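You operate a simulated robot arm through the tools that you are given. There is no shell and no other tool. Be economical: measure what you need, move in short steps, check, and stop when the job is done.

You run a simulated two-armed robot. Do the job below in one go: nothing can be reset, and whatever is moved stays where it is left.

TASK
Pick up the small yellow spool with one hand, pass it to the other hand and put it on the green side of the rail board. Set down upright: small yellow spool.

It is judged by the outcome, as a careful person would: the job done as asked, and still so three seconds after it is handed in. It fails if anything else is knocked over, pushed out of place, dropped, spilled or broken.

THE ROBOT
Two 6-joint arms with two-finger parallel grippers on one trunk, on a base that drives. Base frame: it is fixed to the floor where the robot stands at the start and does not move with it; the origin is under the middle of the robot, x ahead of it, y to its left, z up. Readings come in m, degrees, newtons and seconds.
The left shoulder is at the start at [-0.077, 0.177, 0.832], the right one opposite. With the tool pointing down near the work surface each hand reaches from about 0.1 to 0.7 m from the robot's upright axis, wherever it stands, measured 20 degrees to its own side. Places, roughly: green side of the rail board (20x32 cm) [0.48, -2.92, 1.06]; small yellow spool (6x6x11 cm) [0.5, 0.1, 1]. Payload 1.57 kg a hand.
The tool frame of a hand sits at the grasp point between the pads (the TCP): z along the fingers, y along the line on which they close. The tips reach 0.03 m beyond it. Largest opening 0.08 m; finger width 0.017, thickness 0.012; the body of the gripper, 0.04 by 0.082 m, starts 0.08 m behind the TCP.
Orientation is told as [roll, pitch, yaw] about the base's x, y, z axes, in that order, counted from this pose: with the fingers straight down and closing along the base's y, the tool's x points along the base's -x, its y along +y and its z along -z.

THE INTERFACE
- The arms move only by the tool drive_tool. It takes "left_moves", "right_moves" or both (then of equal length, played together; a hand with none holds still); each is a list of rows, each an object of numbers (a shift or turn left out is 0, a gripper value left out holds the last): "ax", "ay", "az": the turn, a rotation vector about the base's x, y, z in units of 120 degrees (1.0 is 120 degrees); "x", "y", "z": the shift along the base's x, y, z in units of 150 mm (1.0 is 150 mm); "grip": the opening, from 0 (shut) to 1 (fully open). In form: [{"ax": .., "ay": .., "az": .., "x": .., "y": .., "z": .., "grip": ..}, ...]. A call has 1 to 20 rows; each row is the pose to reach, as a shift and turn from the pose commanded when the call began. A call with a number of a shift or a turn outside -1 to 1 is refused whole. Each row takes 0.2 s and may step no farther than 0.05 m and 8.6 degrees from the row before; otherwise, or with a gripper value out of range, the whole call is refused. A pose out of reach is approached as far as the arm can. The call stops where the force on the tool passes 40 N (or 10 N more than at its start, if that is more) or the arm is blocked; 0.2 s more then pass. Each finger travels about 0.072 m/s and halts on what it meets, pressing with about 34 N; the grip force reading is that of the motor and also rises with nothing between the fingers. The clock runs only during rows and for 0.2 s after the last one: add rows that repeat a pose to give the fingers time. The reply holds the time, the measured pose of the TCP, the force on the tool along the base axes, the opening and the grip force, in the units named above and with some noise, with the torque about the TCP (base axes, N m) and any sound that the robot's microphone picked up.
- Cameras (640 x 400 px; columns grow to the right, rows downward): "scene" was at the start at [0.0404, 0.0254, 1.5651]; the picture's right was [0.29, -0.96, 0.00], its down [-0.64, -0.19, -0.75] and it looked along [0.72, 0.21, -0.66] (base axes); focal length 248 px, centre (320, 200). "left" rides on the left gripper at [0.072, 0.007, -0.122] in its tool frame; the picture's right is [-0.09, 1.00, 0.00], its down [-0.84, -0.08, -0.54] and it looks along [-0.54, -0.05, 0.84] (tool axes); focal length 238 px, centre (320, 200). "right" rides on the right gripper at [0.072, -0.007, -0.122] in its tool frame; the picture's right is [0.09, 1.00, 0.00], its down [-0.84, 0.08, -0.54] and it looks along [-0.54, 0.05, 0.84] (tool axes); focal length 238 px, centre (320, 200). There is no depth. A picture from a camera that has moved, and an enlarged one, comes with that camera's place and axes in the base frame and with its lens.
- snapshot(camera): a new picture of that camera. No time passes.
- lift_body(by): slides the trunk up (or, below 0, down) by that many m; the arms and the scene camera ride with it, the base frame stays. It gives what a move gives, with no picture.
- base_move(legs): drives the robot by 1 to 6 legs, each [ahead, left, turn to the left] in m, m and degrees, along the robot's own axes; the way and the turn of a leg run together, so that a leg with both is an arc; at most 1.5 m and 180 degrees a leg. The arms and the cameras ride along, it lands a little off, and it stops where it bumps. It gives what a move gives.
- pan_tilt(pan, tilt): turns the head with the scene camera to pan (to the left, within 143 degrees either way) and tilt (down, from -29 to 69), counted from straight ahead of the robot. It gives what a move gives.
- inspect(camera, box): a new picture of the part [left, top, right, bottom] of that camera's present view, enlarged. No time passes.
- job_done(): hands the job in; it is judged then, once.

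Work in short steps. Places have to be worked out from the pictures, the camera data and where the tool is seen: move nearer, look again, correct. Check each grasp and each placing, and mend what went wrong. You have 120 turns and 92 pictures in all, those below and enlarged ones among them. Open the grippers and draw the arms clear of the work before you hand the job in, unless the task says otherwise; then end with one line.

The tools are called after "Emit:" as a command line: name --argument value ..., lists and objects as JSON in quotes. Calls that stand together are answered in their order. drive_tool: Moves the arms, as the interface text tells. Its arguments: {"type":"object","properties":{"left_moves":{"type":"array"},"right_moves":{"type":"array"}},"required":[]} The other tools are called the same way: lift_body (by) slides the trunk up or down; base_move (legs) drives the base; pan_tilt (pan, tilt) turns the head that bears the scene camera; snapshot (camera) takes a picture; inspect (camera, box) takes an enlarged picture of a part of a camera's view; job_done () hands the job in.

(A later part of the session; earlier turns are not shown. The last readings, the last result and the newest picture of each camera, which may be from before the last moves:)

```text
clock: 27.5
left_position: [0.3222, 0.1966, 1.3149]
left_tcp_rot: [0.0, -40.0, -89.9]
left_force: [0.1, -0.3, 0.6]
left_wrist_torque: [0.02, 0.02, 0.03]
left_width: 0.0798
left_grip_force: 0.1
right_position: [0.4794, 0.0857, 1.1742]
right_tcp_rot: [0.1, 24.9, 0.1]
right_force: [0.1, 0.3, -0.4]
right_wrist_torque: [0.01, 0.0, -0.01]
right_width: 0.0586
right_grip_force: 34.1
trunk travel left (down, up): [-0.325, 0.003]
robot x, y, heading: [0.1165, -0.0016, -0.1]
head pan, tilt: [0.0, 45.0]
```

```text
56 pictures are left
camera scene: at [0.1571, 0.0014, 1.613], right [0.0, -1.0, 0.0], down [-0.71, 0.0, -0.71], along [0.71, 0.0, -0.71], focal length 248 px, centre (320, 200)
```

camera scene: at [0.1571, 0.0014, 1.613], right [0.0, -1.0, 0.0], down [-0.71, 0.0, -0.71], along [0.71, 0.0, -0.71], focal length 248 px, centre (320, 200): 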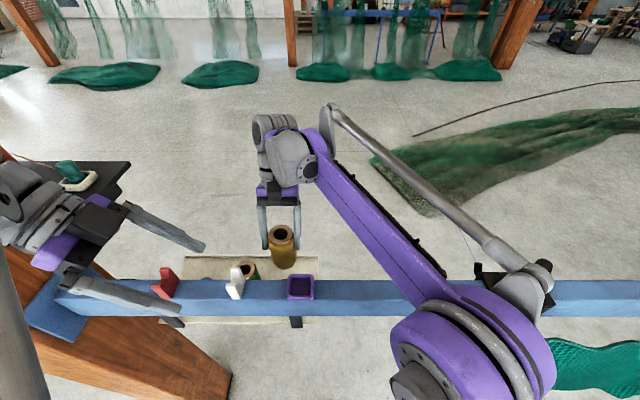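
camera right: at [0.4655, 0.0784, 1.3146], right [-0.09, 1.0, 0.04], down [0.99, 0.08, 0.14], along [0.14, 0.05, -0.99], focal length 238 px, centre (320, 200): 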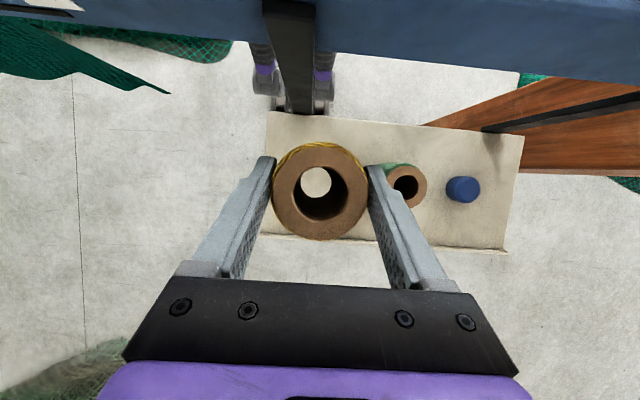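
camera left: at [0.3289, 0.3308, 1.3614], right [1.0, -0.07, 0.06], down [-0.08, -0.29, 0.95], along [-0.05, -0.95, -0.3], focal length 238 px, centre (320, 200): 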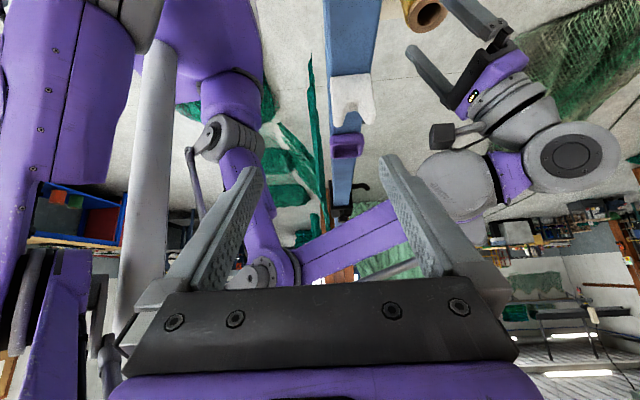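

Spool held upright and lifted cleanly. Now I raise it to z ≈ 1.33, move slightly right and yaw −45° so it leans away from the left hand.

Emit:
drive_tool --right_moves '[{"z": 0.25}, {"z": 0.5, "az": -0.06}, {"z": 0.75, "az": -0.12, "y": -0.1}, {"z": 0.95, "az": -0.18, "y": -0.3}, {"z": 1.0, "az": -0.24, "y": -0.5, "x": 0.06}, {"z": 1.0, "az": -0.3, "y": -0.7, "x": 0.12}, {"z": 1.0, "az": -0.375, "y": -0.75, "x": 0.13}]'

Emit:
drive_tool --left_moves '[{"az": 0.065, "z": 0.1}, {"az": 0.13, "z": 0.1}, {"az": 0.195, "z": 0.1}, {"az": 0.26, "z": 0.1}, {"az": 0.325, "z": 0.1}, {"az": 0.375, "z": 0.1}]'

Emit:
drive_tool --left_moves '[{"ax": -0.03, "ay": -0.03}, {"ax": -0.059, "ay": -0.059}]'

Emit:
snapshot --camera "scene"

Emit:
snapshot --camera "left"

```text
refused: row 7 steps farther than a row can; nothing moved
```

```text
clock: 29.1
left_position: [0.3485, 0.2056, 1.3519]
left_tcp_rot: [-0.4, -40.1, -49.2]
left_force: [-0.4, 0.8, -0.7]
left_wrist_torque: [0.04, -0.03, 0.0]
left_width: 0.0801
left_grip_force: 0.2
right_position: [0.48, 0.0856, 1.1737]
right_tcp_rot: [0.1, 24.9, 0.0]
right_force: [-0.4, 0.1, -1.3]
right_wrist_torque: [0.0, 0.0, -0.02]
right_width: 0.0584
right_grip_force: 34.1
trunk travel left (down, up): [-0.325, 0.003]
robot x, y, heading: [0.1207, -0.0033, 0.2]
head pan, tilt: [0.0, 45.0]
stopped in row 6 (left hand): the arm was blocked; the commanded pose is now the measured one
```

```text
clock: 29.9
left_position: [0.3579, 0.1822, 1.3561]
left_tcp_rot: [0.2, -50.7, -57.3]
left_force: [-0.4, 0.3, 0.7]
left_wrist_torque: [0.05, 0.0, -0.01]
left_width: 0.0799
left_grip_force: 0.1
right_position: [0.4796, 0.0855, 1.1745]
right_tcp_rot: [0.1, 24.9, 0.1]
right_force: [-0.8, 0.1, -1.4]
right_wrist_torque: [0.04, 0.03, 0.0]
right_width: 0.0587
right_grip_force: 34.4
trunk travel left (down, up): [-0.325, 0.003]
robot x, y, heading: [0.1176, 0.0025, -0.2]
head pan, tilt: [0.0, 45.0]
stopped in row 2 (left hand): the arm was blocked; the commanded pose is now the measured one
```

```text
55 pictures are left
camera scene: at [0.1572, 0.0014, 1.613], right [0.0, -1.0, 0.0], down [-0.71, 0.0, -0.71], along [0.71, 0.0, -0.71], focal length 248 px, centre (320, 200)
```

scene: 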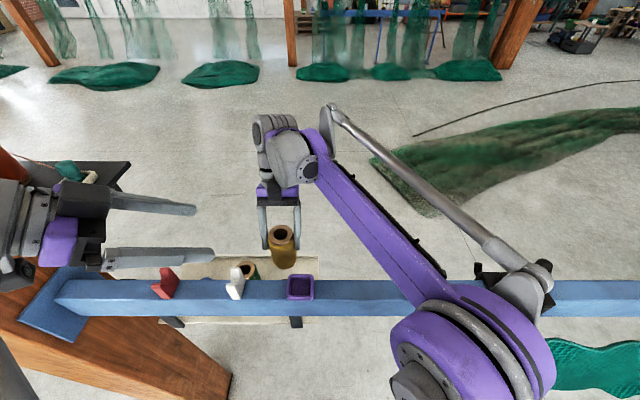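

```text
54 pictures are left
camera left: at [0.2864, 0.3038, 1.3768], right [0.87, 0.49, 0.07], down [-0.01, -0.14, 0.99], along [0.5, -0.86, -0.12], focal length 238 px, centre (320, 200)
```

left: 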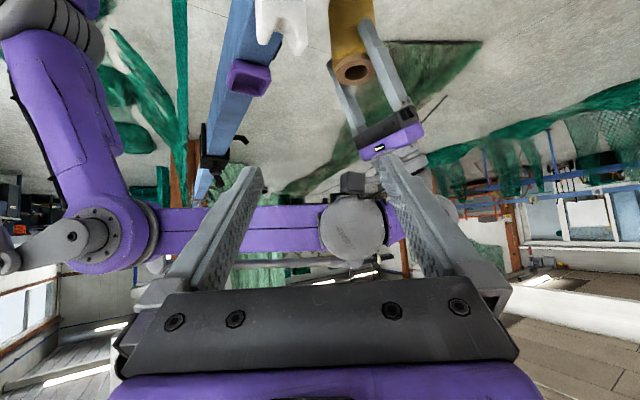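

The left arm got blocked twice, possibly an elbow near the post or the robot itself. I look left with the head before moving it further.

Emit:
pan_tilt --pan 55 --tilt 40

Emit:
snapshot --camera "scene"

```text
clock: 31.1
left_position: [0.3572, 0.1828, 1.357]
left_tcp_rot: [0.3, -50.7, -57.3]
left_force: [0.4, 0.5, -0.1]
left_wrist_torque: [-0.03, -0.02, 0.01]
left_width: 0.0798
left_grip_force: 0.0
right_position: [0.4798, 0.0859, 1.1752]
right_tcp_rot: [0.1, 24.9, 0.1]
right_force: [0.8, -0.1, -0.6]
right_wrist_torque: [0.04, -0.02, 0.01]
right_width: 0.0584
right_grip_force: 34.3
trunk travel left (down, up): [-0.325, 0.003]
robot x, y, heading: [0.1156, -0.0002, 0.0]
head pan, tilt: [55.0, 40.0]
```

```text
53 pictures are left
camera scene: at [0.1247, 0.0711, 1.6203], right [0.82, -0.57, 0.0], down [-0.37, -0.53, -0.77], along [0.44, 0.63, -0.64], focal length 248 px, centre (320, 200)
```

scene: 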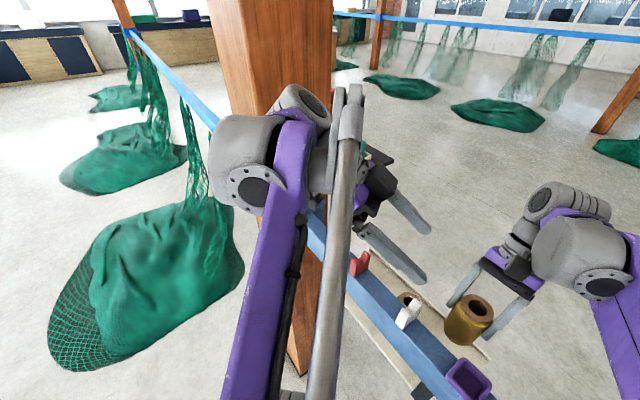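

The left wrist is against the wooden post. I first move the right hand (with spool) up and to the right, then pull the left hand away from the post.

Emit:
drive_tool --right_moves '[{"z": 0.2}, {"z": 0.4, "az": -0.06, "y": -0.1}, {"z": 0.6, "az": -0.12, "y": -0.25}, {"z": 0.75, "az": -0.18, "y": -0.45}, {"z": 0.85, "az": -0.24, "y": -0.65, "x": 0.06}, {"z": 0.95, "az": -0.3, "y": -0.85, "x": 0.12}, {"z": 1.0, "az": -0.34, "y": -0.95, "x": 0.13}, {"z": 1.0, "az": -0.375, "y": -1.0, "x": 0.13}]'

Emit:
drive_tool --left_moves '[{"y": -0.15}, {"y": -0.3}, {"y": -0.45}]'

Emit:
snapshot --camera "scene"

```text
clock: 32.9
left_position: [0.3567, 0.1817, 1.357]
left_tcp_rot: [0.2, -50.6, -57.3]
left_force: [-1.4, 0.0, -0.3]
left_wrist_torque: [0.01, 0.03, 0.01]
left_width: 0.0799
left_grip_force: 0.1
right_position: [0.4994, -0.0655, 1.3242]
right_tcp_rot: [0.1, 25.0, -45.1]
right_force: [0.7, -1.0, -1.6]
right_wrist_torque: [-0.02, 0.03, 0.0]
right_width: 0.0582
right_grip_force: 33.6
trunk travel left (down, up): [-0.325, 0.003]
robot x, y, heading: [0.1171, 0.0047, 0.4]
head pan, tilt: [55.0, 40.0]
```

```text
clock: 33.7
left_position: [0.3567, 0.1157, 1.3555]
left_tcp_rot: [0.3, -50.8, -57.1]
left_force: [0.6, 0.4, 0.3]
left_wrist_torque: [0.0, -0.02, -0.04]
left_width: 0.0798
left_grip_force: 0.1
right_position: [0.4983, -0.0659, 1.3244]
right_tcp_rot: [0.1, 24.8, -44.8]
right_force: [-0.8, 0.6, -0.9]
right_wrist_torque: [0.0, 0.0, 0.02]
right_width: 0.0582
right_grip_force: 33.9
trunk travel left (down, up): [-0.325, 0.003]
robot x, y, heading: [0.1175, -0.0021, 0.2]
head pan, tilt: [55.0, 40.0]
```

```text
52 pictures are left
camera scene: at [0.1242, 0.0711, 1.6203], right [0.82, -0.57, 0.0], down [-0.37, -0.53, -0.77], along [0.44, 0.63, -0.64], focal length 248 px, centre (320, 200)
```

scene: 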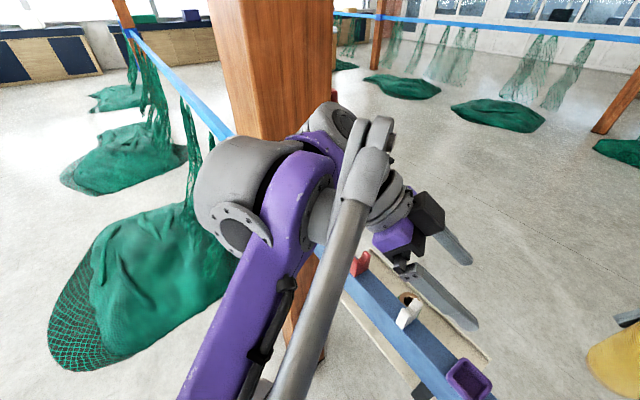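

Left is free of the post. Spool axis is at (0.498, −0.066), z 1.221–1.331. I bring the left hand to a pre-grasp 0.13 m back along its approach line, yaw corrected to −45°.

Emit:
drive_tool --left_moves '[{"x": 0.15, "y": -0.2, "z": -0.03, "az": 0.035}, {"x": 0.3, "y": -0.45, "z": -0.07, "az": 0.07}, {"x": 0.45, "y": -0.72, "z": -0.12, "az": 0.1}]'

Emit:
pan_tilt --pan 0 --tilt 40

Emit:
snapshot --camera "scene"

Emit:
snapshot --camera "left"

Emit:
snapshot --camera "right"

```text
clock: 34.5
left_position: [0.4268, 0.0076, 1.3371]
left_tcp_rot: [0.2, -50.7, -45.1]
left_force: [0.3, 1.1, -0.1]
left_wrist_torque: [0.0, 0.0, 0.02]
left_width: 0.0799
left_grip_force: 0.1
right_position: [0.5011, -0.0663, 1.3234]
right_tcp_rot: [-0.1, 25.0, -44.9]
right_force: [0.1, -0.8, -1.2]
right_wrist_torque: [-0.01, 0.06, -0.03]
right_width: 0.0585
right_grip_force: 34.6
trunk travel left (down, up): [-0.325, 0.003]
robot x, y, heading: [0.1187, -0.0021, 0.1]
head pan, tilt: [55.0, 40.0]
```

```text
clock: 35.8
left_position: [0.4241, 0.0091, 1.337]
left_tcp_rot: [0.2, -50.7, -45.2]
left_force: [-0.9, -0.2, 0.4]
left_wrist_torque: [-0.01, 0.02, 0.0]
left_width: 0.0798
left_grip_force: 0.0
right_position: [0.4994, -0.0642, 1.3242]
right_tcp_rot: [0.1, 24.9, -44.9]
right_force: [-0.5, -0.3, -1.3]
right_wrist_torque: [0.02, -0.03, -0.02]
right_width: 0.0586
right_grip_force: 33.7
trunk travel left (down, up): [-0.325, 0.003]
robot x, y, heading: [0.1163, -0.0005, 0.1]
head pan, tilt: [0.0, 40.0]
```

```text
51 pictures are left
camera scene: at [0.161, 0.0015, 1.6203], right [0.0, -1.0, 0.0], down [-0.64, 0.0, -0.77], along [0.77, 0.0, -0.64], focal length 248 px, centre (320, 200)
```

scene: 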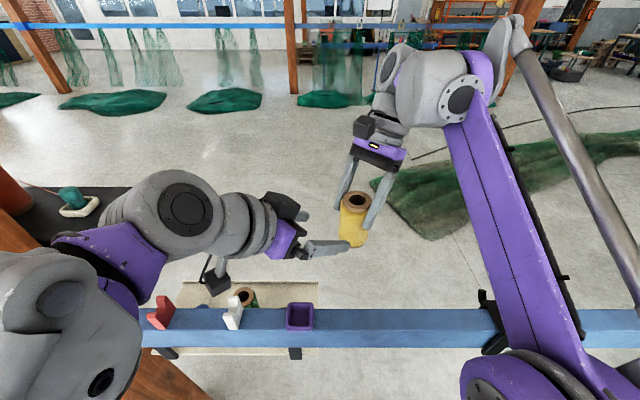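

```text
50 pictures are left
camera left: at [0.3295, 0.112, 1.3578], right [0.74, 0.66, 0.07], down [0.02, -0.13, 0.99], along [0.67, -0.74, -0.12], focal length 238 px, centre (320, 200)
```

left: 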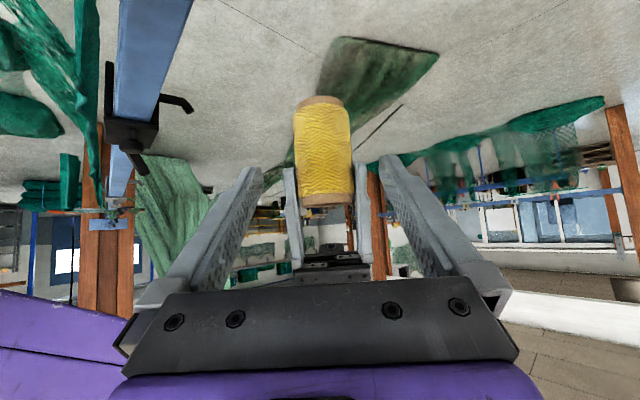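

```text
49 pictures are left
camera right: at [0.4849, -0.0601, 1.4645], right [0.64, 0.76, 0.04], down [0.75, -0.64, 0.14], along [0.13, -0.06, -0.99], focal length 238 px, centre (320, 200)
```

right: 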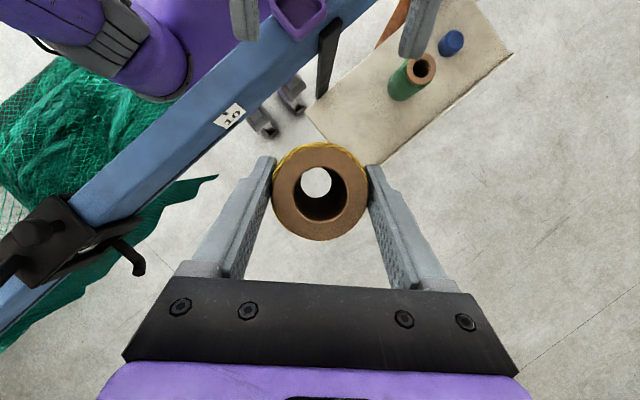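

Everything lines up: the spool sits centred between the left fingers' line, upright. I advance the left hand along its axis (fingers open), then look before closing.

Emit:
drive_tool --left_moves '[{"x": 0.12, "y": -0.1175, "z": -0.14}, {"x": 0.24, "y": -0.235, "z": -0.28}, {"x": 0.36, "y": -0.353, "z": -0.42}, {"x": 0.42, "y": -0.41, "z": -0.49}, {"x": 0.48, "y": -0.47, "z": -0.56}]'

Emit:
snapshot --camera "left"

Emit:
inspect --camera "scene" --box '[220, 100, 460, 290]'

```text
clock: 37.0
left_position: [0.4974, -0.0629, 1.2539]
left_tcp_rot: [0.3, -50.6, -45.1]
left_force: [0.5, -0.5, 1.2]
left_wrist_torque: [0.02, 0.01, 0.01]
left_width: 0.0801
left_grip_force: 0.1
right_position: [0.5, -0.0665, 1.3253]
right_tcp_rot: [0.1, 25.0, -45.0]
right_force: [1.6, -1.0, -1.7]
right_wrist_torque: [-0.02, 0.02, 0.03]
right_width: 0.0582
right_grip_force: 33.6
trunk travel left (down, up): [-0.325, 0.003]
robot x, y, heading: [0.1172, -0.0024, 0.1]
head pan, tilt: [0.0, 40.0]
```

```text
48 pictures are left
camera left: at [0.4022, 0.0418, 1.2737], right [0.74, 0.66, 0.07], down [0.02, -0.13, 0.99], along [0.67, -0.74, -0.12], focal length 238 px, centre (320, 200)
```

left: 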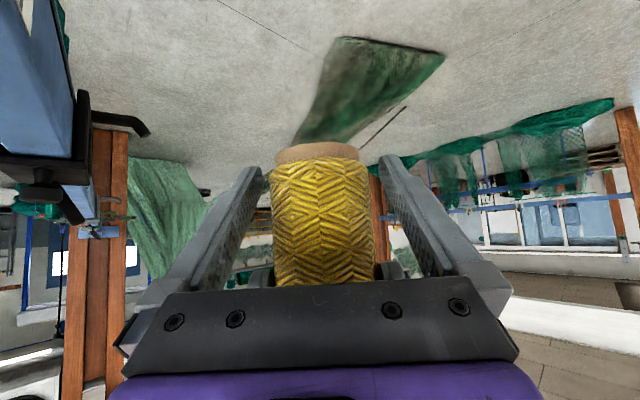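

```text
2.11 times, centred on (340, 195) of scene
camera zoom: at [0.1616, 0.0012, 1.6203], right [0.0, -1.0, 0.0], down [-0.64, 0.0, -0.77], along [0.77, 0.0, -0.64], focal length 522 px, centre (278, 210)
```

zoom: 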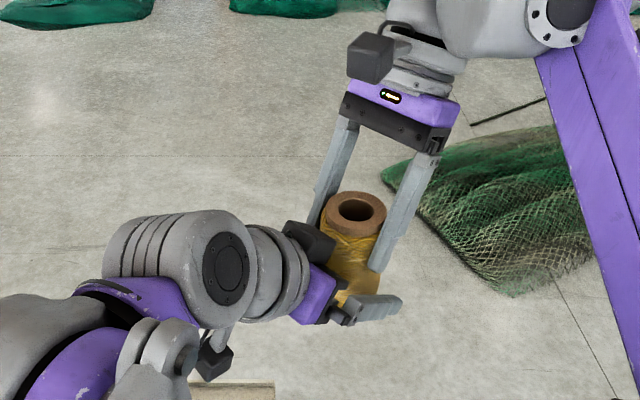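

The spool is centred between the left fingers, with the right fingers above. I close the left hand.

Emit:
drive_tool --left_moves '[{"grip": 0.5}, {"grip": 0.5}, {"grip": 0.5}, {"grip": 0.5}, {"grip": 0.5}]'

Emit:
snapshot --camera "left"

```text
clock: 38.2
left_position: [0.4965, -0.0621, 1.2528]
left_tcp_rot: [0.2, -50.7, -45.1]
left_force: [-0.6, -6.2, -2.2]
left_wrist_torque: [0.02, 0.11, 0.08]
left_width: 0.0586
left_grip_force: 34.1
right_position: [0.4997, -0.0643, 1.3229]
right_tcp_rot: [0.1, 25.0, -44.8]
right_force: [0.7, 6.1, 3.8]
right_wrist_torque: [0.38, -0.19, -0.09]
right_width: 0.0586
right_grip_force: 34.6
trunk travel left (down, up): [-0.325, 0.003]
robot x, y, heading: [0.1216, -0.003, -0.0]
head pan, tilt: [0.0, 40.0]
```

```text
46 pictures are left
camera left: at [0.4016, 0.0422, 1.2738], right [0.75, 0.66, 0.07], down [0.02, -0.13, 0.99], along [0.67, -0.74, -0.12], focal length 238 px, centre (320, 200)
```

left: 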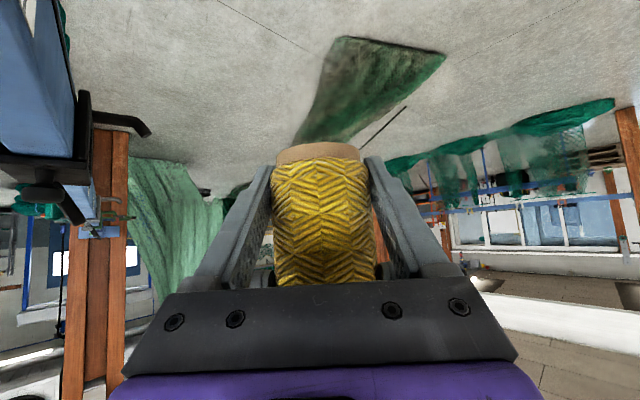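

Both hands hold it. I open the right hand and withdraw it along its own axis.

Emit:
drive_tool --right_moves '[{"grip": 1.0}, {"grip": 1.0}, {"grip": 1.0}, {"x": 0.06, "y": -0.06, "z": 0.18}, {"x": 0.12, "y": -0.12, "z": 0.36}, {"x": 0.2, "y": -0.2, "z": 0.6}, {"x": 0.27, "y": -0.3, "z": 0.8}]'

Emit:
snapshot --camera "scene"

Emit:
snapshot --camera "right"

```text
clock: 39.8
left_position: [0.4961, -0.0615, 1.253]
left_tcp_rot: [0.2, -50.7, -45.2]
left_force: [-0.1, 0.1, 0.1]
left_wrist_torque: [-0.01, 0.02, 0.02]
left_width: 0.0584
left_grip_force: 34.1
right_position: [0.5109, -0.0929, 1.3789]
right_tcp_rot: [0.0, 24.9, -45.0]
right_force: [-0.3, -0.7, 0.2]
right_wrist_torque: [-0.01, 0.03, -0.03]
right_width: 0.0799
right_grip_force: 0.1
right hand out of reach, approached as far as the arm can: row 5, 6, 7
trunk travel left (down, up): [-0.325, 0.003]
robot x, y, heading: [0.122, 0.0019, 0.3]
head pan, tilt: [0.0, 40.0]
```

```text
45 pictures are left
camera scene: at [0.1614, 0.0013, 1.6203], right [0.0, -1.0, 0.0], down [-0.64, 0.0, -0.77], along [0.77, 0.0, -0.64], focal length 248 px, centre (320, 200)
```

scene: 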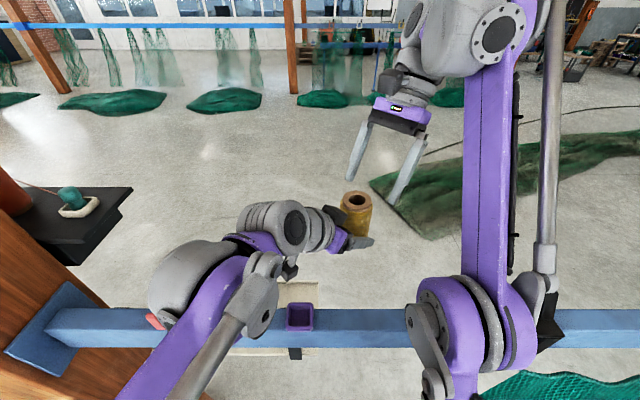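

```text
44 pictures are left
camera right: at [0.4963, -0.0885, 1.5195], right [0.64, 0.76, 0.04], down [0.75, -0.64, 0.14], along [0.13, -0.06, -0.99], focal length 238 px, centre (320, 200)
```

right: 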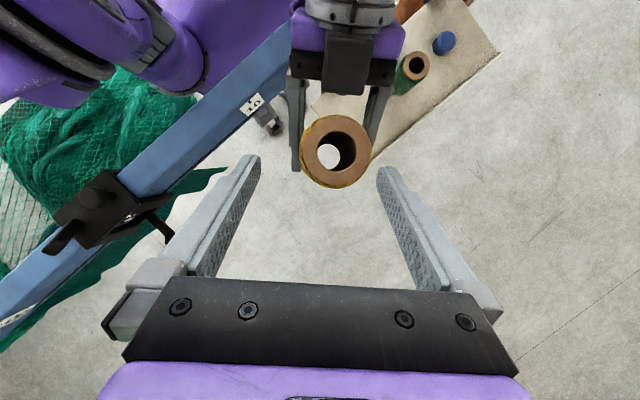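

Handover done; left holds the spool upright alone. I raise the left hand and bring the right hand clear to its own side.

Emit:
drive_tool --left_moves '[{"z": 0.2}, {"z": 0.4}, {"z": 0.6}, {"z": 0.8}]' --right_moves '[{"y": -0.2, "az": 0.06}, {"y": -0.4, "az": 0.12}, {"y": -0.6, "az": 0.18, "x": -0.1}, {"y": -0.8, "az": 0.24, "x": -0.2}]'

Emit:
base_move --legs '[[-0.27, 0, 0]]'

Emit:
pan_tilt --pan -70 --tilt 35

Emit:
snapshot --camera "scene"

```text
clock: 40.2
left_position: [0.492, -0.0623, 1.2728]
left_tcp_rot: [0.3, -49.7, -45.7]
left_force: [0.2, 0.5, -1.8]
left_wrist_torque: [0.04, -0.01, 0.02]
left_width: 0.0591
left_grip_force: 11.0
right_position: [0.5073, -0.1146, 1.3773]
right_tcp_rot: [0.7, 25.1, -38.9]
right_force: [0.8, -0.1, -0.2]
right_wrist_torque: [0.01, 0.02, 0.03]
right_width: 0.0802
right_grip_force: 0.0
right hand out of reach, approached as far as the arm can: row 1, 2
trunk travel left (down, up): [-0.325, 0.003]
robot x, y, heading: [0.1181, 0.0025, 0.2]
head pan, tilt: [0.0, 40.0]
stopped in row 2 (left hand): the force on the tool passed its limit at 58 N (the readings are from after the stop); the commanded pose is now the measured one
```

```text
clock: 42.1
left_position: [0.2268, -0.063, 1.2716]
left_tcp_rot: [0.1, -49.9, -45.8]
left_force: [0.0, -0.1, -1.0]
left_wrist_torque: [-0.01, 0.06, 0.0]
left_width: 0.0588
left_grip_force: 33.6
right_position: [0.2414, -0.1145, 1.3777]
right_tcp_rot: [0.7, 25.1, -39.0]
right_force: [0.3, -1.1, -0.1]
right_wrist_torque: [0.01, -0.01, 0.01]
right_width: 0.0798
right_grip_force: 0.1
trunk travel left (down, up): [-0.325, 0.003]
robot x, y, heading: [-0.1486, 0.0012, 0.3]
head pan, tilt: [0.0, 40.0]
```

```text
clock: 43.5
left_position: [0.2274, -0.063, 1.2725]
left_tcp_rot: [0.0, -49.9, -45.8]
left_force: [0.2, -0.5, -1.1]
left_wrist_torque: [0.05, 0.0, 0.02]
left_width: 0.0587
left_grip_force: 33.5
right_position: [0.2409, -0.1143, 1.3781]
right_tcp_rot: [0.7, 25.0, -38.9]
right_force: [0.4, -0.8, 0.5]
right_wrist_torque: [0.0, 0.0, 0.01]
right_width: 0.0799
right_grip_force: 0.1
trunk travel left (down, up): [-0.325, 0.003]
robot x, y, heading: [-0.1462, -0.0009, 0.2]
head pan, tilt: [-70.0, 35.0]
```

```text
43 pictures are left
camera scene: at [-0.1607, -0.0816, 1.6278], right [-0.94, -0.34, 0.0], down [-0.2, 0.54, -0.82], along [0.28, -0.77, -0.57], focal length 248 px, centre (320, 200)
```

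scene: 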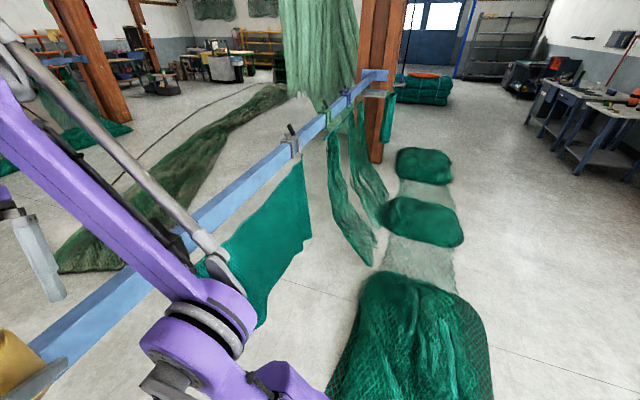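

The left hand met 58 N when rising—probably the spool touched the right hand. I check how the spool sits now.

Emit:
snapshot --camera "left"

Emit:
snapshot --camera "right"

Emit:
pan_tilt --pan 0 --tilt 45

Emit:
snapshot --camera "scene"

```text
42 pictures are left
camera left: at [0.1328, 0.0423, 1.2947], right [0.75, 0.65, 0.07], down [0.03, -0.14, 0.99], along [0.66, -0.74, -0.13], focal length 238 px, centre (320, 200)
```

left: 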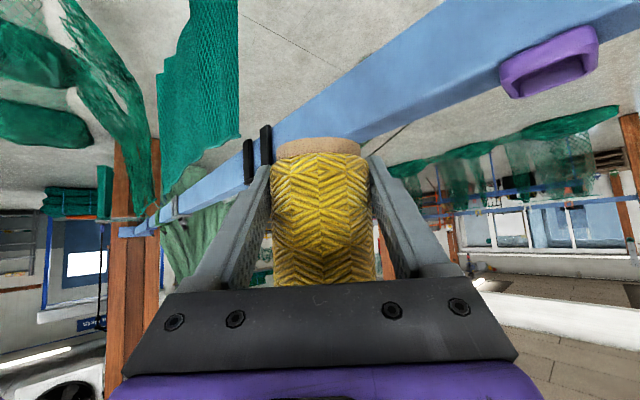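

```text
41 pictures are left
camera right: at [0.2249, -0.1124, 1.5179], right [0.57, 0.82, 0.05], down [0.81, -0.57, 0.14], along [0.14, -0.04, -0.99], focal length 238 px, centre (320, 200)
```

right: 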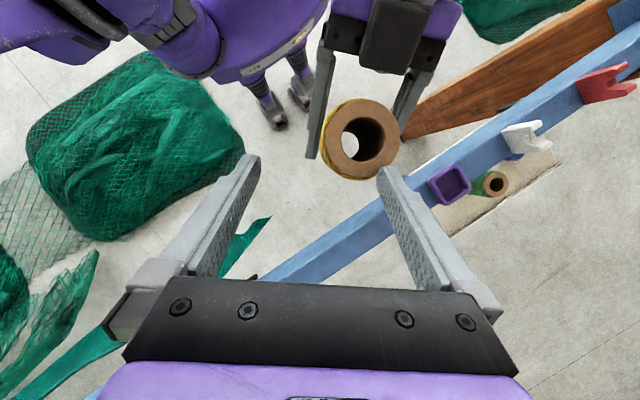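

```text
clock: 44.9
left_position: [0.2272, -0.0623, 1.2714]
left_tcp_rot: [0.3, -50.0, -45.7]
left_force: [-0.4, 0.6, -1.2]
left_wrist_torque: [-0.02, 0.01, -0.02]
left_width: 0.0585
left_grip_force: 33.9
right_position: [0.2401, -0.114, 1.3765]
right_tcp_rot: [0.7, 25.2, -39.0]
right_force: [0.0, -0.3, -0.1]
right_wrist_torque: [0.04, 0.0, 0.05]
right_width: 0.08
right_grip_force: 0.0
trunk travel left (down, up): [-0.325, 0.003]
robot x, y, heading: [-0.1463, -0.0007, -0.1]
head pan, tilt: [0.0, 45.0]
```

```text
40 pictures are left
camera scene: at [-0.1096, 0.0012, 1.613], right [0.0, -1.0, 0.0], down [-0.71, 0.0, -0.71], along [0.71, 0.0, -0.71], focal length 248 px, centre (320, 200)
```

scene: 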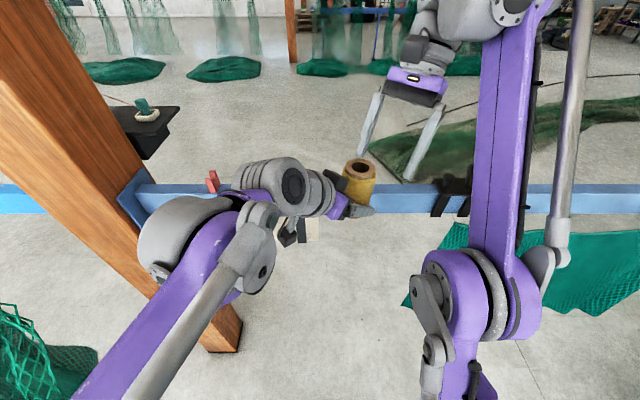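

Spool still held well (58.6 mm, 34 N), perhaps tilted a few degrees. I move only the right hand away now, to its own side.

Emit:
drive_tool --right_moves '[{"y": -0.25}, {"y": -0.5}, {"y": -0.75, "x": 0.05}, {"y": -1.0, "x": 0.1}]'

Emit:
drive_tool --left_moves '[{"z": 0.15}, {"z": 0.3}, {"z": 0.4}]'

Emit:
inspect --camera "scene" --box '[260, 80, 460, 240]'

```text
clock: 45.8
left_position: [0.2268, -0.0635, 1.2725]
left_tcp_rot: [0.3, -49.8, -45.8]
left_force: [0.0, 0.3, -0.6]
left_wrist_torque: [0.0, 0.03, -0.02]
left_width: 0.0584
left_grip_force: 34.3
right_position: [0.2426, -0.2251, 1.3672]
right_tcp_rot: [0.7, 24.9, -40.4]
right_force: [12.4, 17.3, -4.7]
right_wrist_torque: [-2.89, 1.83, -0.48]
right_width: 0.0802
right_grip_force: 0.1
right hand out of reach, approached as far as the arm can: row 2, 3, 4
trunk travel left (down, up): [-0.325, 0.003]
robot x, y, heading: [-0.145, -0.0028, 0.2]
head pan, tilt: [0.0, 45.0]
stopped in row 4 (right hand): the force on the tool passed its limit at 109 N (the readings are from after the stop); the commanded pose is now the measured one
```

```text
clock: 46.6
left_position: [0.2256, -0.0638, 1.3321]
left_tcp_rot: [0.2, -50.0, -45.8]
left_force: [-0.3, -0.1, -0.6]
left_wrist_torque: [0.02, -0.01, 0.01]
left_width: 0.0585
left_grip_force: 34.7
right_position: [0.2407, -0.2254, 1.3667]
right_tcp_rot: [0.5, 25.0, -40.3]
right_force: [20.4, 30.3, -10.5]
right_wrist_torque: [-4.97, 3.01, -0.87]
right_width: 0.0801
right_grip_force: 0.1
trunk travel left (down, up): [-0.325, 0.003]
robot x, y, heading: [-0.1471, 0.0003, 0.3]
head pan, tilt: [0.0, 45.0]
```

```text
2.50 times, centred on (360, 160) of scene
camera zoom: at [-0.1095, 0.0013, 1.613], right [0.0, -1.0, 0.0], down [-0.71, 0.0, -0.71], along [0.71, 0.0, -0.71], focal length 620 px, centre (220, 300)
```

zoom: 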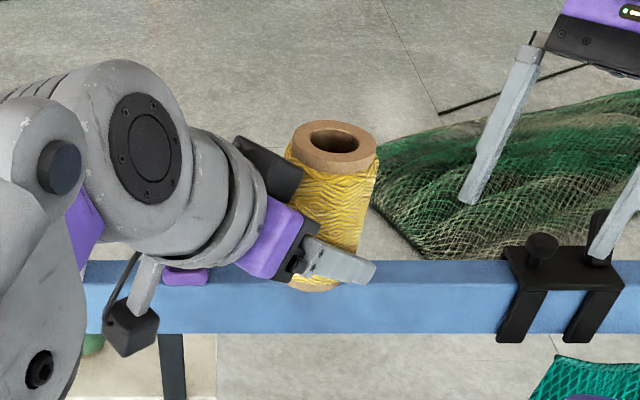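

The right hand now presses against something (likely its own folded arm; it's far above and in front of the clamp). I relieve it by moving back toward +y and forward, and look.

Emit:
drive_tool --right_moves '[{"y": 0.1, "x": 0.15}, {"y": 0.2, "x": 0.35}]'

Emit:
snapshot --camera "scene"

```text
clock: 47.2
left_position: [0.2264, -0.0619, 1.3317]
left_tcp_rot: [0.0, -50.0, -45.7]
left_force: [-0.3, 1.0, -1.3]
left_wrist_torque: [0.03, 0.01, -0.02]
left_width: 0.0589
left_grip_force: 34.4
right_position: [0.2708, -0.1947, 1.3473]
right_tcp_rot: [0.6, 25.1, -40.1]
right_force: [0.0, -0.1, -0.1]
right_wrist_torque: [0.03, -0.03, 0.01]
right_width: 0.0799
right_grip_force: 0.2
right hand out of reach, approached as far as the arm can: row 1, 2
trunk travel left (down, up): [-0.325, 0.003]
robot x, y, heading: [-0.1465, -0.0006, 0.1]
head pan, tilt: [0.0, 45.0]
```

```text
38 pictures are left
camera scene: at [-0.1095, 0.0015, 1.6131], right [0.0, -1.0, 0.0], down [-0.71, 0.0, -0.71], along [0.71, 0.0, -0.71], focal length 248 px, centre (320, 200)
```

scene: 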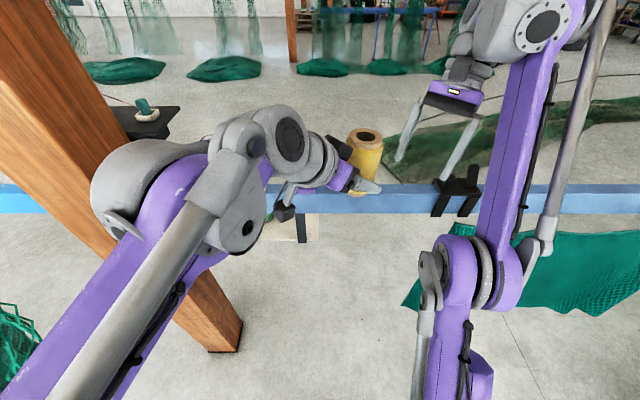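

Relieved (no force). I take the 25° lean out of the right hand so that it sits more comfortably.

Emit:
drive_tool --right_moves '[{"ax": -0.034, "ay": -0.04}, {"ax": -0.067, "ay": -0.08}, {"ax": -0.1, "ay": -0.12}, {"ax": -0.134, "ay": -0.16}, {"ax": -0.134, "ay": -0.16, "z": -0.1}]'

Emit:
pan_tilt --pan -90 --tilt 45

Emit:
snapshot --camera "scene"

```text
clock: 48.4
left_position: [0.2225, -0.0638, 1.3322]
left_tcp_rot: [0.3, -50.1, -45.9]
left_force: [-0.3, 0.2, -0.9]
left_wrist_torque: [-0.01, -0.02, -0.01]
left_width: 0.0585
left_grip_force: 33.9
right_position: [0.2682, -0.1959, 1.3346]
right_tcp_rot: [0.6, -0.2, -40.0]
right_force: [-0.2, -0.5, 0.2]
right_wrist_torque: [0.0, -0.08, 0.0]
right_width: 0.0799
right_grip_force: 0.1
right hand out of reach, approached as far as the arm can: row 1, 2, 3, 4
trunk travel left (down, up): [-0.325, 0.003]
robot x, y, heading: [-0.1483, 0.0006, 0.3]
head pan, tilt: [0.0, 45.0]
```

```text
clock: 50.0
left_position: [0.2258, -0.0638, 1.3318]
left_tcp_rot: [0.2, -50.0, -45.8]
left_force: [0.6, 0.1, -1.0]
left_wrist_torque: [0.01, 0.02, -0.02]
left_width: 0.0585
left_grip_force: 34.1
right_position: [0.272, -0.196, 1.3343]
right_tcp_rot: [0.6, 0.0, -40.3]
right_force: [0.3, 0.1, 0.1]
right_wrist_torque: [0.04, 0.01, -0.01]
right_width: 0.0799
right_grip_force: 0.2
trunk travel left (down, up): [-0.325, 0.003]
robot x, y, heading: [-0.1477, 0.0061, 0.2]
head pan, tilt: [-90.0, 45.0]
```

```text
37 pictures are left
camera scene: at [-0.1909, -0.0802, 1.613], right [-1.0, 0.0, 0.0], down [0.0, 0.71, -0.71], along [0.0, -0.71, -0.71], focal length 248 px, centre (320, 200)
```

scene: 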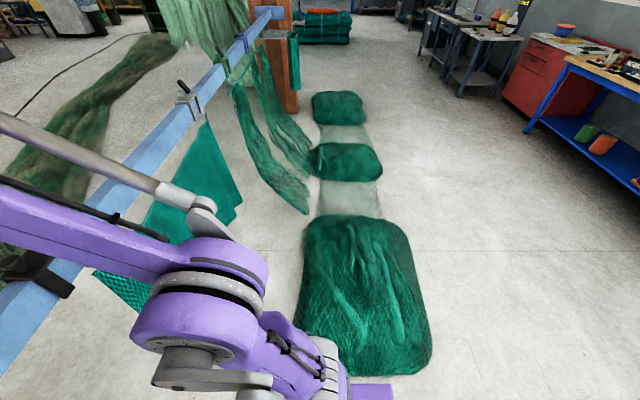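

Plan for driving: keep the right hand tucked in front of the rail and the left hand with the spool high. I set those arm poses first.

Emit:
drive_tool --right_moves '[{"x": -0.2, "y": -0.1, "z": -0.15}, {"x": -0.4, "y": -0.2, "z": -0.3}, {"x": -0.6, "y": -0.3, "z": -0.45}, {"x": -0.75, "y": -0.4, "z": -0.6}]' --left_moves '[{"z": 0.1}, {"z": 0.2}, {"z": 0.3}, {"z": 0.33}]'

Emit:
base_move --legs '[[0.13, 0, 0]]'

Emit:
snapshot --camera "scene"

```text
clock: 51.0
left_position: [0.2251, -0.063, 1.381]
left_tcp_rot: [0.3, -49.9, -45.8]
left_force: [0.1, 0.2, -1.7]
left_wrist_torque: [0.03, -0.02, 0.02]
left_width: 0.0585
left_grip_force: 34.2
right_position: [0.1574, -0.2555, 1.2437]
right_tcp_rot: [0.8, -0.1, -40.3]
right_force: [0.5, -0.5, 0.6]
right_wrist_torque: [0.02, -0.02, 0.0]
right_width: 0.0803
right_grip_force: 0.1
trunk travel left (down, up): [-0.325, 0.003]
robot x, y, heading: [-0.149, 0.0002, -0.1]
head pan, tilt: [-90.0, 45.0]
```

```text
clock: 52.3
left_position: [0.354, -0.0613, 1.381]
left_tcp_rot: [0.3, -49.9, -45.7]
left_force: [-0.2, -0.3, -1.3]
left_wrist_torque: [0.01, 0.0, 0.01]
left_width: 0.0586
left_grip_force: 34.2
right_position: [0.286, -0.2551, 1.2429]
right_tcp_rot: [0.5, 0.0, -40.0]
right_force: [-0.3, 0.3, 0.5]
right_wrist_torque: [0.03, -0.04, 0.0]
right_width: 0.08
right_grip_force: 0.1
trunk travel left (down, up): [-0.325, 0.003]
robot x, y, heading: [-0.0188, -0.0014, 0.2]
head pan, tilt: [-90.0, 45.0]
```

```text
36 pictures are left
camera scene: at [-0.0641, -0.08, 1.6127], right [-1.0, 0.0, 0.0], down [0.0, 0.71, -0.71], along [0.0, -0.71, -0.71], focal length 248 px, centre (320, 200)
```

scene: 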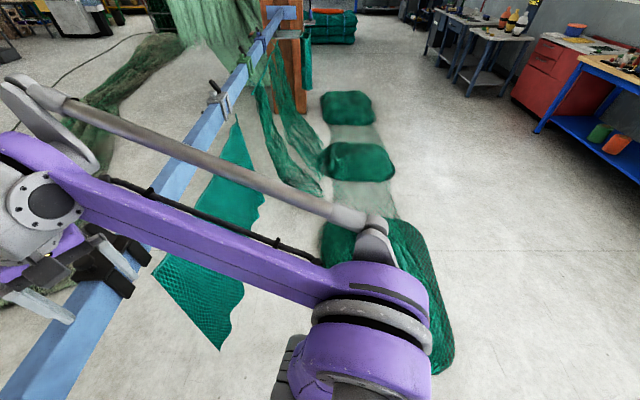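

The right fingertips are too close to the black clamp's path; I pull the right hand back 10 cm further and raise it slightly before strafing.

Emit:
drive_tool --right_moves '[{"x": -0.2, "z": 0.05}, {"x": -0.4, "z": 0.1}, {"x": -0.6, "z": 0.15}, {"x": -0.7, "z": 0.2}]'

Emit:
snapshot --camera "scene"

```text
clock: 53.3
left_position: [0.3542, -0.0623, 1.3822]
left_tcp_rot: [0.2, -50.0, -45.8]
left_force: [0.3, 0.3, -1.9]
left_wrist_torque: [-0.03, 0.01, -0.03]
left_width: 0.0584
left_grip_force: 34.0
right_position: [0.1804, -0.2536, 1.2742]
right_tcp_rot: [0.7, -0.1, -40.1]
right_force: [0.0, -0.5, -0.4]
right_wrist_torque: [0.01, -0.04, -0.02]
right_width: 0.0801
right_grip_force: 0.1
trunk travel left (down, up): [-0.325, 0.003]
robot x, y, heading: [-0.0195, 0.0031, 0.3]
head pan, tilt: [-90.0, 45.0]
```

```text
35 pictures are left
camera scene: at [-0.0632, -0.0799, 1.613], right [-1.0, 0.0, 0.0], down [0.0, 0.71, -0.71], along [0.0, -0.71, -0.71], focal length 248 px, centre (320, 200)
```

scene: 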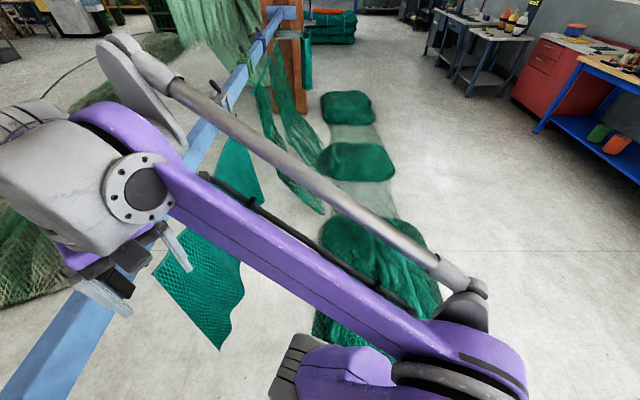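

Clear now: the spool is at z ≥ 1.35, above the clamps. I strafe right 0.7 m and check for bumps.

Emit:
base_move --legs '[[0, -0.7, 0]]'

Emit:
snapshot --camera "scene"

```text
clock: 55.6
left_position: [0.3547, -0.1803, 1.3797]
left_tcp_rot: [0.3, -49.7, -45.8]
left_force: [0.6, 0.1, -1.1]
left_wrist_torque: [0.04, 0.01, 0.0]
left_width: 0.0581
left_grip_force: 33.5
right_position: [0.1826, -0.3722, 1.2734]
right_tcp_rot: [0.7, 0.0, -39.9]
right_force: [-0.4, -0.9, 0.7]
right_wrist_torque: [0.02, -0.03, -0.02]
right_width: 0.0799
right_grip_force: 0.0
trunk travel left (down, up): [-0.325, 0.003]
robot x, y, heading: [-0.0206, -0.1193, 0.1]
head pan, tilt: [-90.0, 45.0]
stopped in leg 1: the robot was blocked; the commanded pose is now the measured one
```

```text
34 pictures are left
camera scene: at [-0.0616, -0.1996, 1.6128], right [-1.0, 0.0, 0.0], down [0.0, 0.71, -0.71], along [0.0, -0.71, -0.71], focal length 248 px, centre (320, 200)
```

scene: 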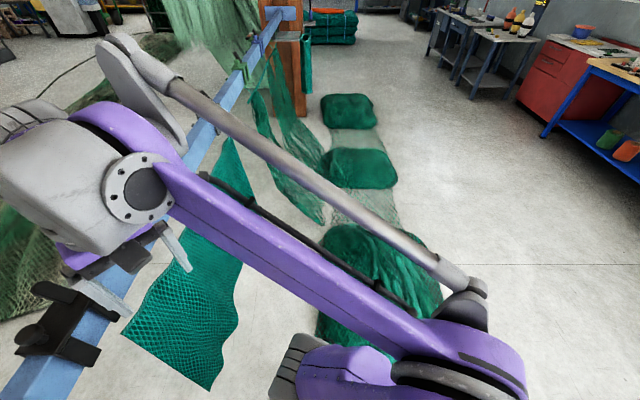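

Blocked by the net pile, so those piles are real; there's a gap between the second and third at y ≈ −2.8. I'll go around behind them; first look back-right.

Emit:
base_move --legs '[[0, 0.08, 0]]'

Emit:
pan_tilt --pan -140 --tilt 35

Emit:
snapshot --camera "scene"

Emit:
pan_tilt --pan 140 --tilt 35

Emit:
snapshot --camera "scene"

```text
clock: 57.0
left_position: [0.355, -0.0984, 1.382]
left_tcp_rot: [0.1, -49.8, -45.7]
left_force: [-0.4, -1.2, -1.3]
left_wrist_torque: [0.0, 0.03, 0.02]
left_width: 0.0583
left_grip_force: 33.3
right_position: [0.1825, -0.2899, 1.2744]
right_tcp_rot: [0.5, 0.1, -40.1]
right_force: [0.3, 0.1, 0.5]
right_wrist_torque: [0.0, 0.0, -0.02]
right_width: 0.08
right_grip_force: 0.1
trunk travel left (down, up): [-0.325, 0.003]
robot x, y, heading: [-0.0203, -0.0353, 0.0]
head pan, tilt: [-90.0, 45.0]
```

```text
clock: 58.2
left_position: [0.3557, -0.0975, 1.3801]
left_tcp_rot: [0.0, -49.9, -45.6]
left_force: [-0.6, 0.2, -1.6]
left_wrist_torque: [0.01, -0.02, 0.0]
left_width: 0.0586
left_grip_force: 33.6
right_position: [0.1821, -0.2887, 1.274]
right_tcp_rot: [0.6, -0.1, -40.2]
right_force: [0.9, -0.4, 0.2]
right_wrist_torque: [0.03, -0.01, 0.01]
right_width: 0.0801
right_grip_force: 0.0
trunk travel left (down, up): [-0.325, 0.003]
robot x, y, heading: [-0.0232, -0.0339, 0.3]
head pan, tilt: [-140.0, 35.0]
```

```text
33 pictures are left
camera scene: at [-0.1292, -0.091, 1.6278], right [-0.64, 0.76, 0.0], down [0.44, 0.37, -0.82], along [-0.63, -0.53, -0.57], focal length 248 px, centre (320, 200)
```

scene: 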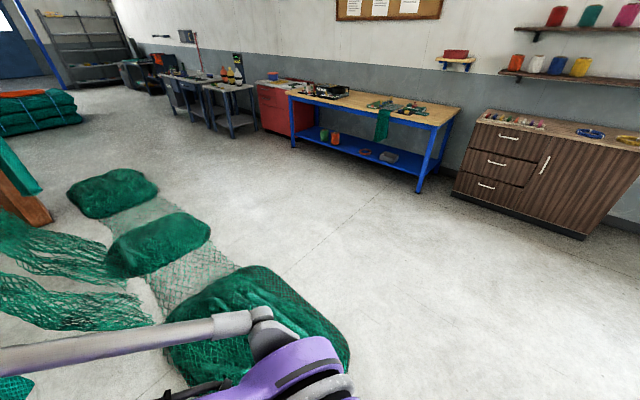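

```text
clock: 62.0
left_position: [0.3556, -0.0975, 1.3817]
left_tcp_rot: [0.1, -49.7, -45.7]
left_force: [0.2, 0.7, -0.8]
left_wrist_torque: [0.0, 0.0, 0.01]
left_width: 0.0587
left_grip_force: 34.4
right_position: [0.1827, -0.2886, 1.273]
right_tcp_rot: [0.7, -0.1, -40.1]
right_force: [-0.6, 0.1, 1.0]
right_wrist_torque: [-0.03, 0.03, 0.0]
right_width: 0.0798
right_grip_force: 0.0
trunk travel left (down, up): [-0.325, 0.003]
robot x, y, heading: [-0.0228, -0.0364, -0.1]
head pan, tilt: [140.0, 35.0]
```

```text
32 pictures are left
camera scene: at [-0.1295, 0.0221, 1.6278], right [0.64, 0.77, 0.0], down [0.44, -0.37, -0.82], along [-0.63, 0.53, -0.57], focal length 248 px, centre (320, 200)
```

scene: 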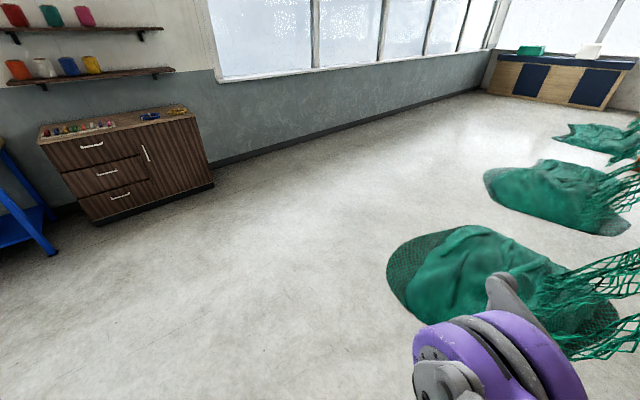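

Free floor behind. I back up to x ≈ −1.35 and strafe right to y ≈ −2.8.

Emit:
base_move --legs '[[-1.33, 0, 0], [0, -1.4, 0], [0, -1.36, 0]]'

Emit:
pan_tilt --pan 0 --tilt 30

Emit:
snapshot --camera "scene"

```text
clock: 92.1
left_position: [-1.09, -2.8171, 1.3811]
left_tcp_rot: [0.1, -49.7, -49.1]
left_force: [0.4, 0.0, -1.8]
left_wrist_torque: [0.0, 0.0, 0.01]
left_width: 0.0585
left_grip_force: 34.1
right_position: [-1.2728, -2.9975, 1.2747]
right_tcp_rot: [0.5, 0.1, -43.4]
right_force: [-0.3, 0.2, 1.1]
right_wrist_torque: [0.01, -0.01, 0.0]
right_width: 0.0799
right_grip_force: 0.0
trunk travel left (down, up): [-0.325, 0.003]
robot x, y, heading: [-1.4583, -2.7315, -3.6]
head pan, tilt: [140.0, 35.0]
```

```text
clock: 94.3
left_position: [-1.0901, -2.8165, 1.3818]
left_tcp_rot: [0.0, -49.8, -49.2]
left_force: [1.0, 0.0, -1.8]
left_wrist_torque: [0.05, 0.0, -0.01]
left_width: 0.0584
left_grip_force: 34.3
right_position: [-1.2733, -2.9987, 1.2736]
right_tcp_rot: [0.6, 0.0, -43.5]
right_force: [0.7, -0.1, 0.5]
right_wrist_torque: [0.0, 0.0, -0.02]
right_width: 0.0801
right_grip_force: 0.1
trunk travel left (down, up): [-0.325, 0.003]
robot x, y, heading: [-1.4566, -2.7329, -3.0]
head pan, tilt: [0.0, 30.0]
```

```text
31 pictures are left
camera scene: at [-1.4119, -2.7343, 1.6356], right [-0.06, -1.0, 0.0], down [-0.5, 0.03, -0.87], along [0.86, -0.05, -0.5], focal length 248 px, centre (320, 200)
```

scene: 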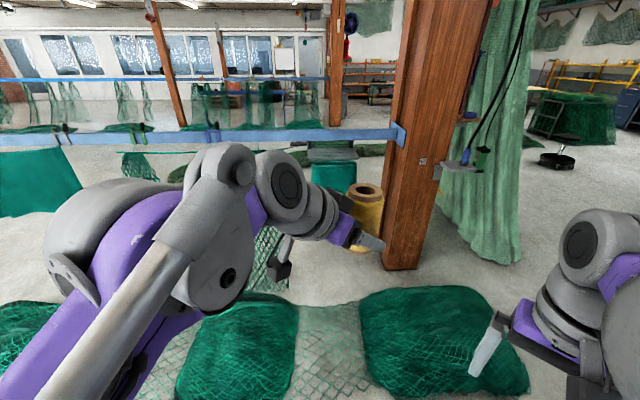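

The gap between the piles spans y ≈ −2.63 to −3.10 (centre −2.865). I straighten the heading, align to the centre, and creep in.

Emit:
base_move --legs '[[0, 0, 3.2], [0, -0.13, 0]]'

Emit:
pan_tilt --pan 0 --tilt 55

Emit:
snapshot --camera "scene"

```text
clock: 96.5
left_position: [-1.0862, -2.9285, 1.3809]
left_tcp_rot: [0.1, -49.9, -46.0]
left_force: [0.4, 0.0, -1.9]
left_wrist_torque: [0.05, -0.01, 0.05]
left_width: 0.0584
left_grip_force: 34.2
right_position: [-1.2592, -3.1207, 1.2742]
right_tcp_rot: [0.6, -0.1, -40.4]
right_force: [-0.2, -0.5, 0.5]
right_wrist_torque: [0.01, 0.0, -0.02]
right_width: 0.08
right_grip_force: 0.1
trunk travel left (down, up): [-0.325, 0.003]
robot x, y, heading: [-1.457, -2.8652, -0.0]
head pan, tilt: [0.0, 30.0]
```

```text
clock: 97.4
left_position: [-1.0866, -2.9289, 1.3807]
left_tcp_rot: [0.1, -49.8, -46.0]
left_force: [-0.1, -0.4, -1.4]
left_wrist_torque: [0.02, 0.0, 0.0]
left_width: 0.0585
left_grip_force: 33.9
right_position: [-1.2598, -3.1212, 1.2739]
right_tcp_rot: [0.6, -0.1, -40.3]
right_force: [0.6, -0.1, 0.0]
right_wrist_torque: [0.01, 0.0, 0.04]
right_width: 0.08
right_grip_force: 0.1
trunk travel left (down, up): [-0.325, 0.003]
robot x, y, heading: [-1.4604, -2.8644, -0.3]
head pan, tilt: [0.0, 55.0]
```

```text
30 pictures are left
camera scene: at [-1.4306, -2.8639, 1.5997], right [0.0, -1.0, 0.0], down [-0.82, 0.0, -0.57], along [0.57, 0.0, -0.82], focal length 248 px, centre (320, 200)
```

scene: 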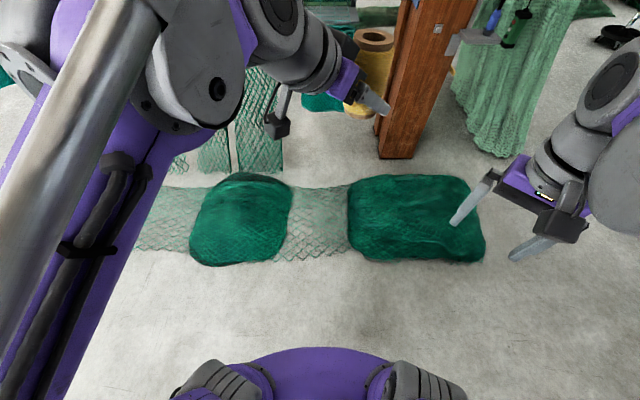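

Gap edges re-measured at y ≈ −2.655 and −3.07, and the base is centred on it. I try driving in slowly; it stops if it touches.

Emit:
base_move --legs '[[0.4, 0, 0], [0.4, 0, 0]]'

```text
clock: 100.6
left_position: [-0.6509, -2.9332, 1.3802]
left_tcp_rot: [-0.1, -49.7, -46.1]
left_force: [0.9, 0.5, -1.6]
left_wrist_torque: [0.02, 0.02, -0.05]
left_width: 0.0584
left_grip_force: 34.5
right_position: [-0.8251, -3.1255, 1.2744]
right_tcp_rot: [0.6, 0.0, -40.5]
right_force: [0.4, 0.3, -0.7]
right_wrist_torque: [-0.03, 0.04, -0.01]
right_width: 0.0799
right_grip_force: 0.0
trunk travel left (down, up): [-0.325, 0.003]
robot x, y, heading: [-1.0307, -2.8721, -0.5]
head pan, tilt: [0.0, 55.0]
stopped in leg 2: the robot was blocked; the commanded pose is now the measured one
```

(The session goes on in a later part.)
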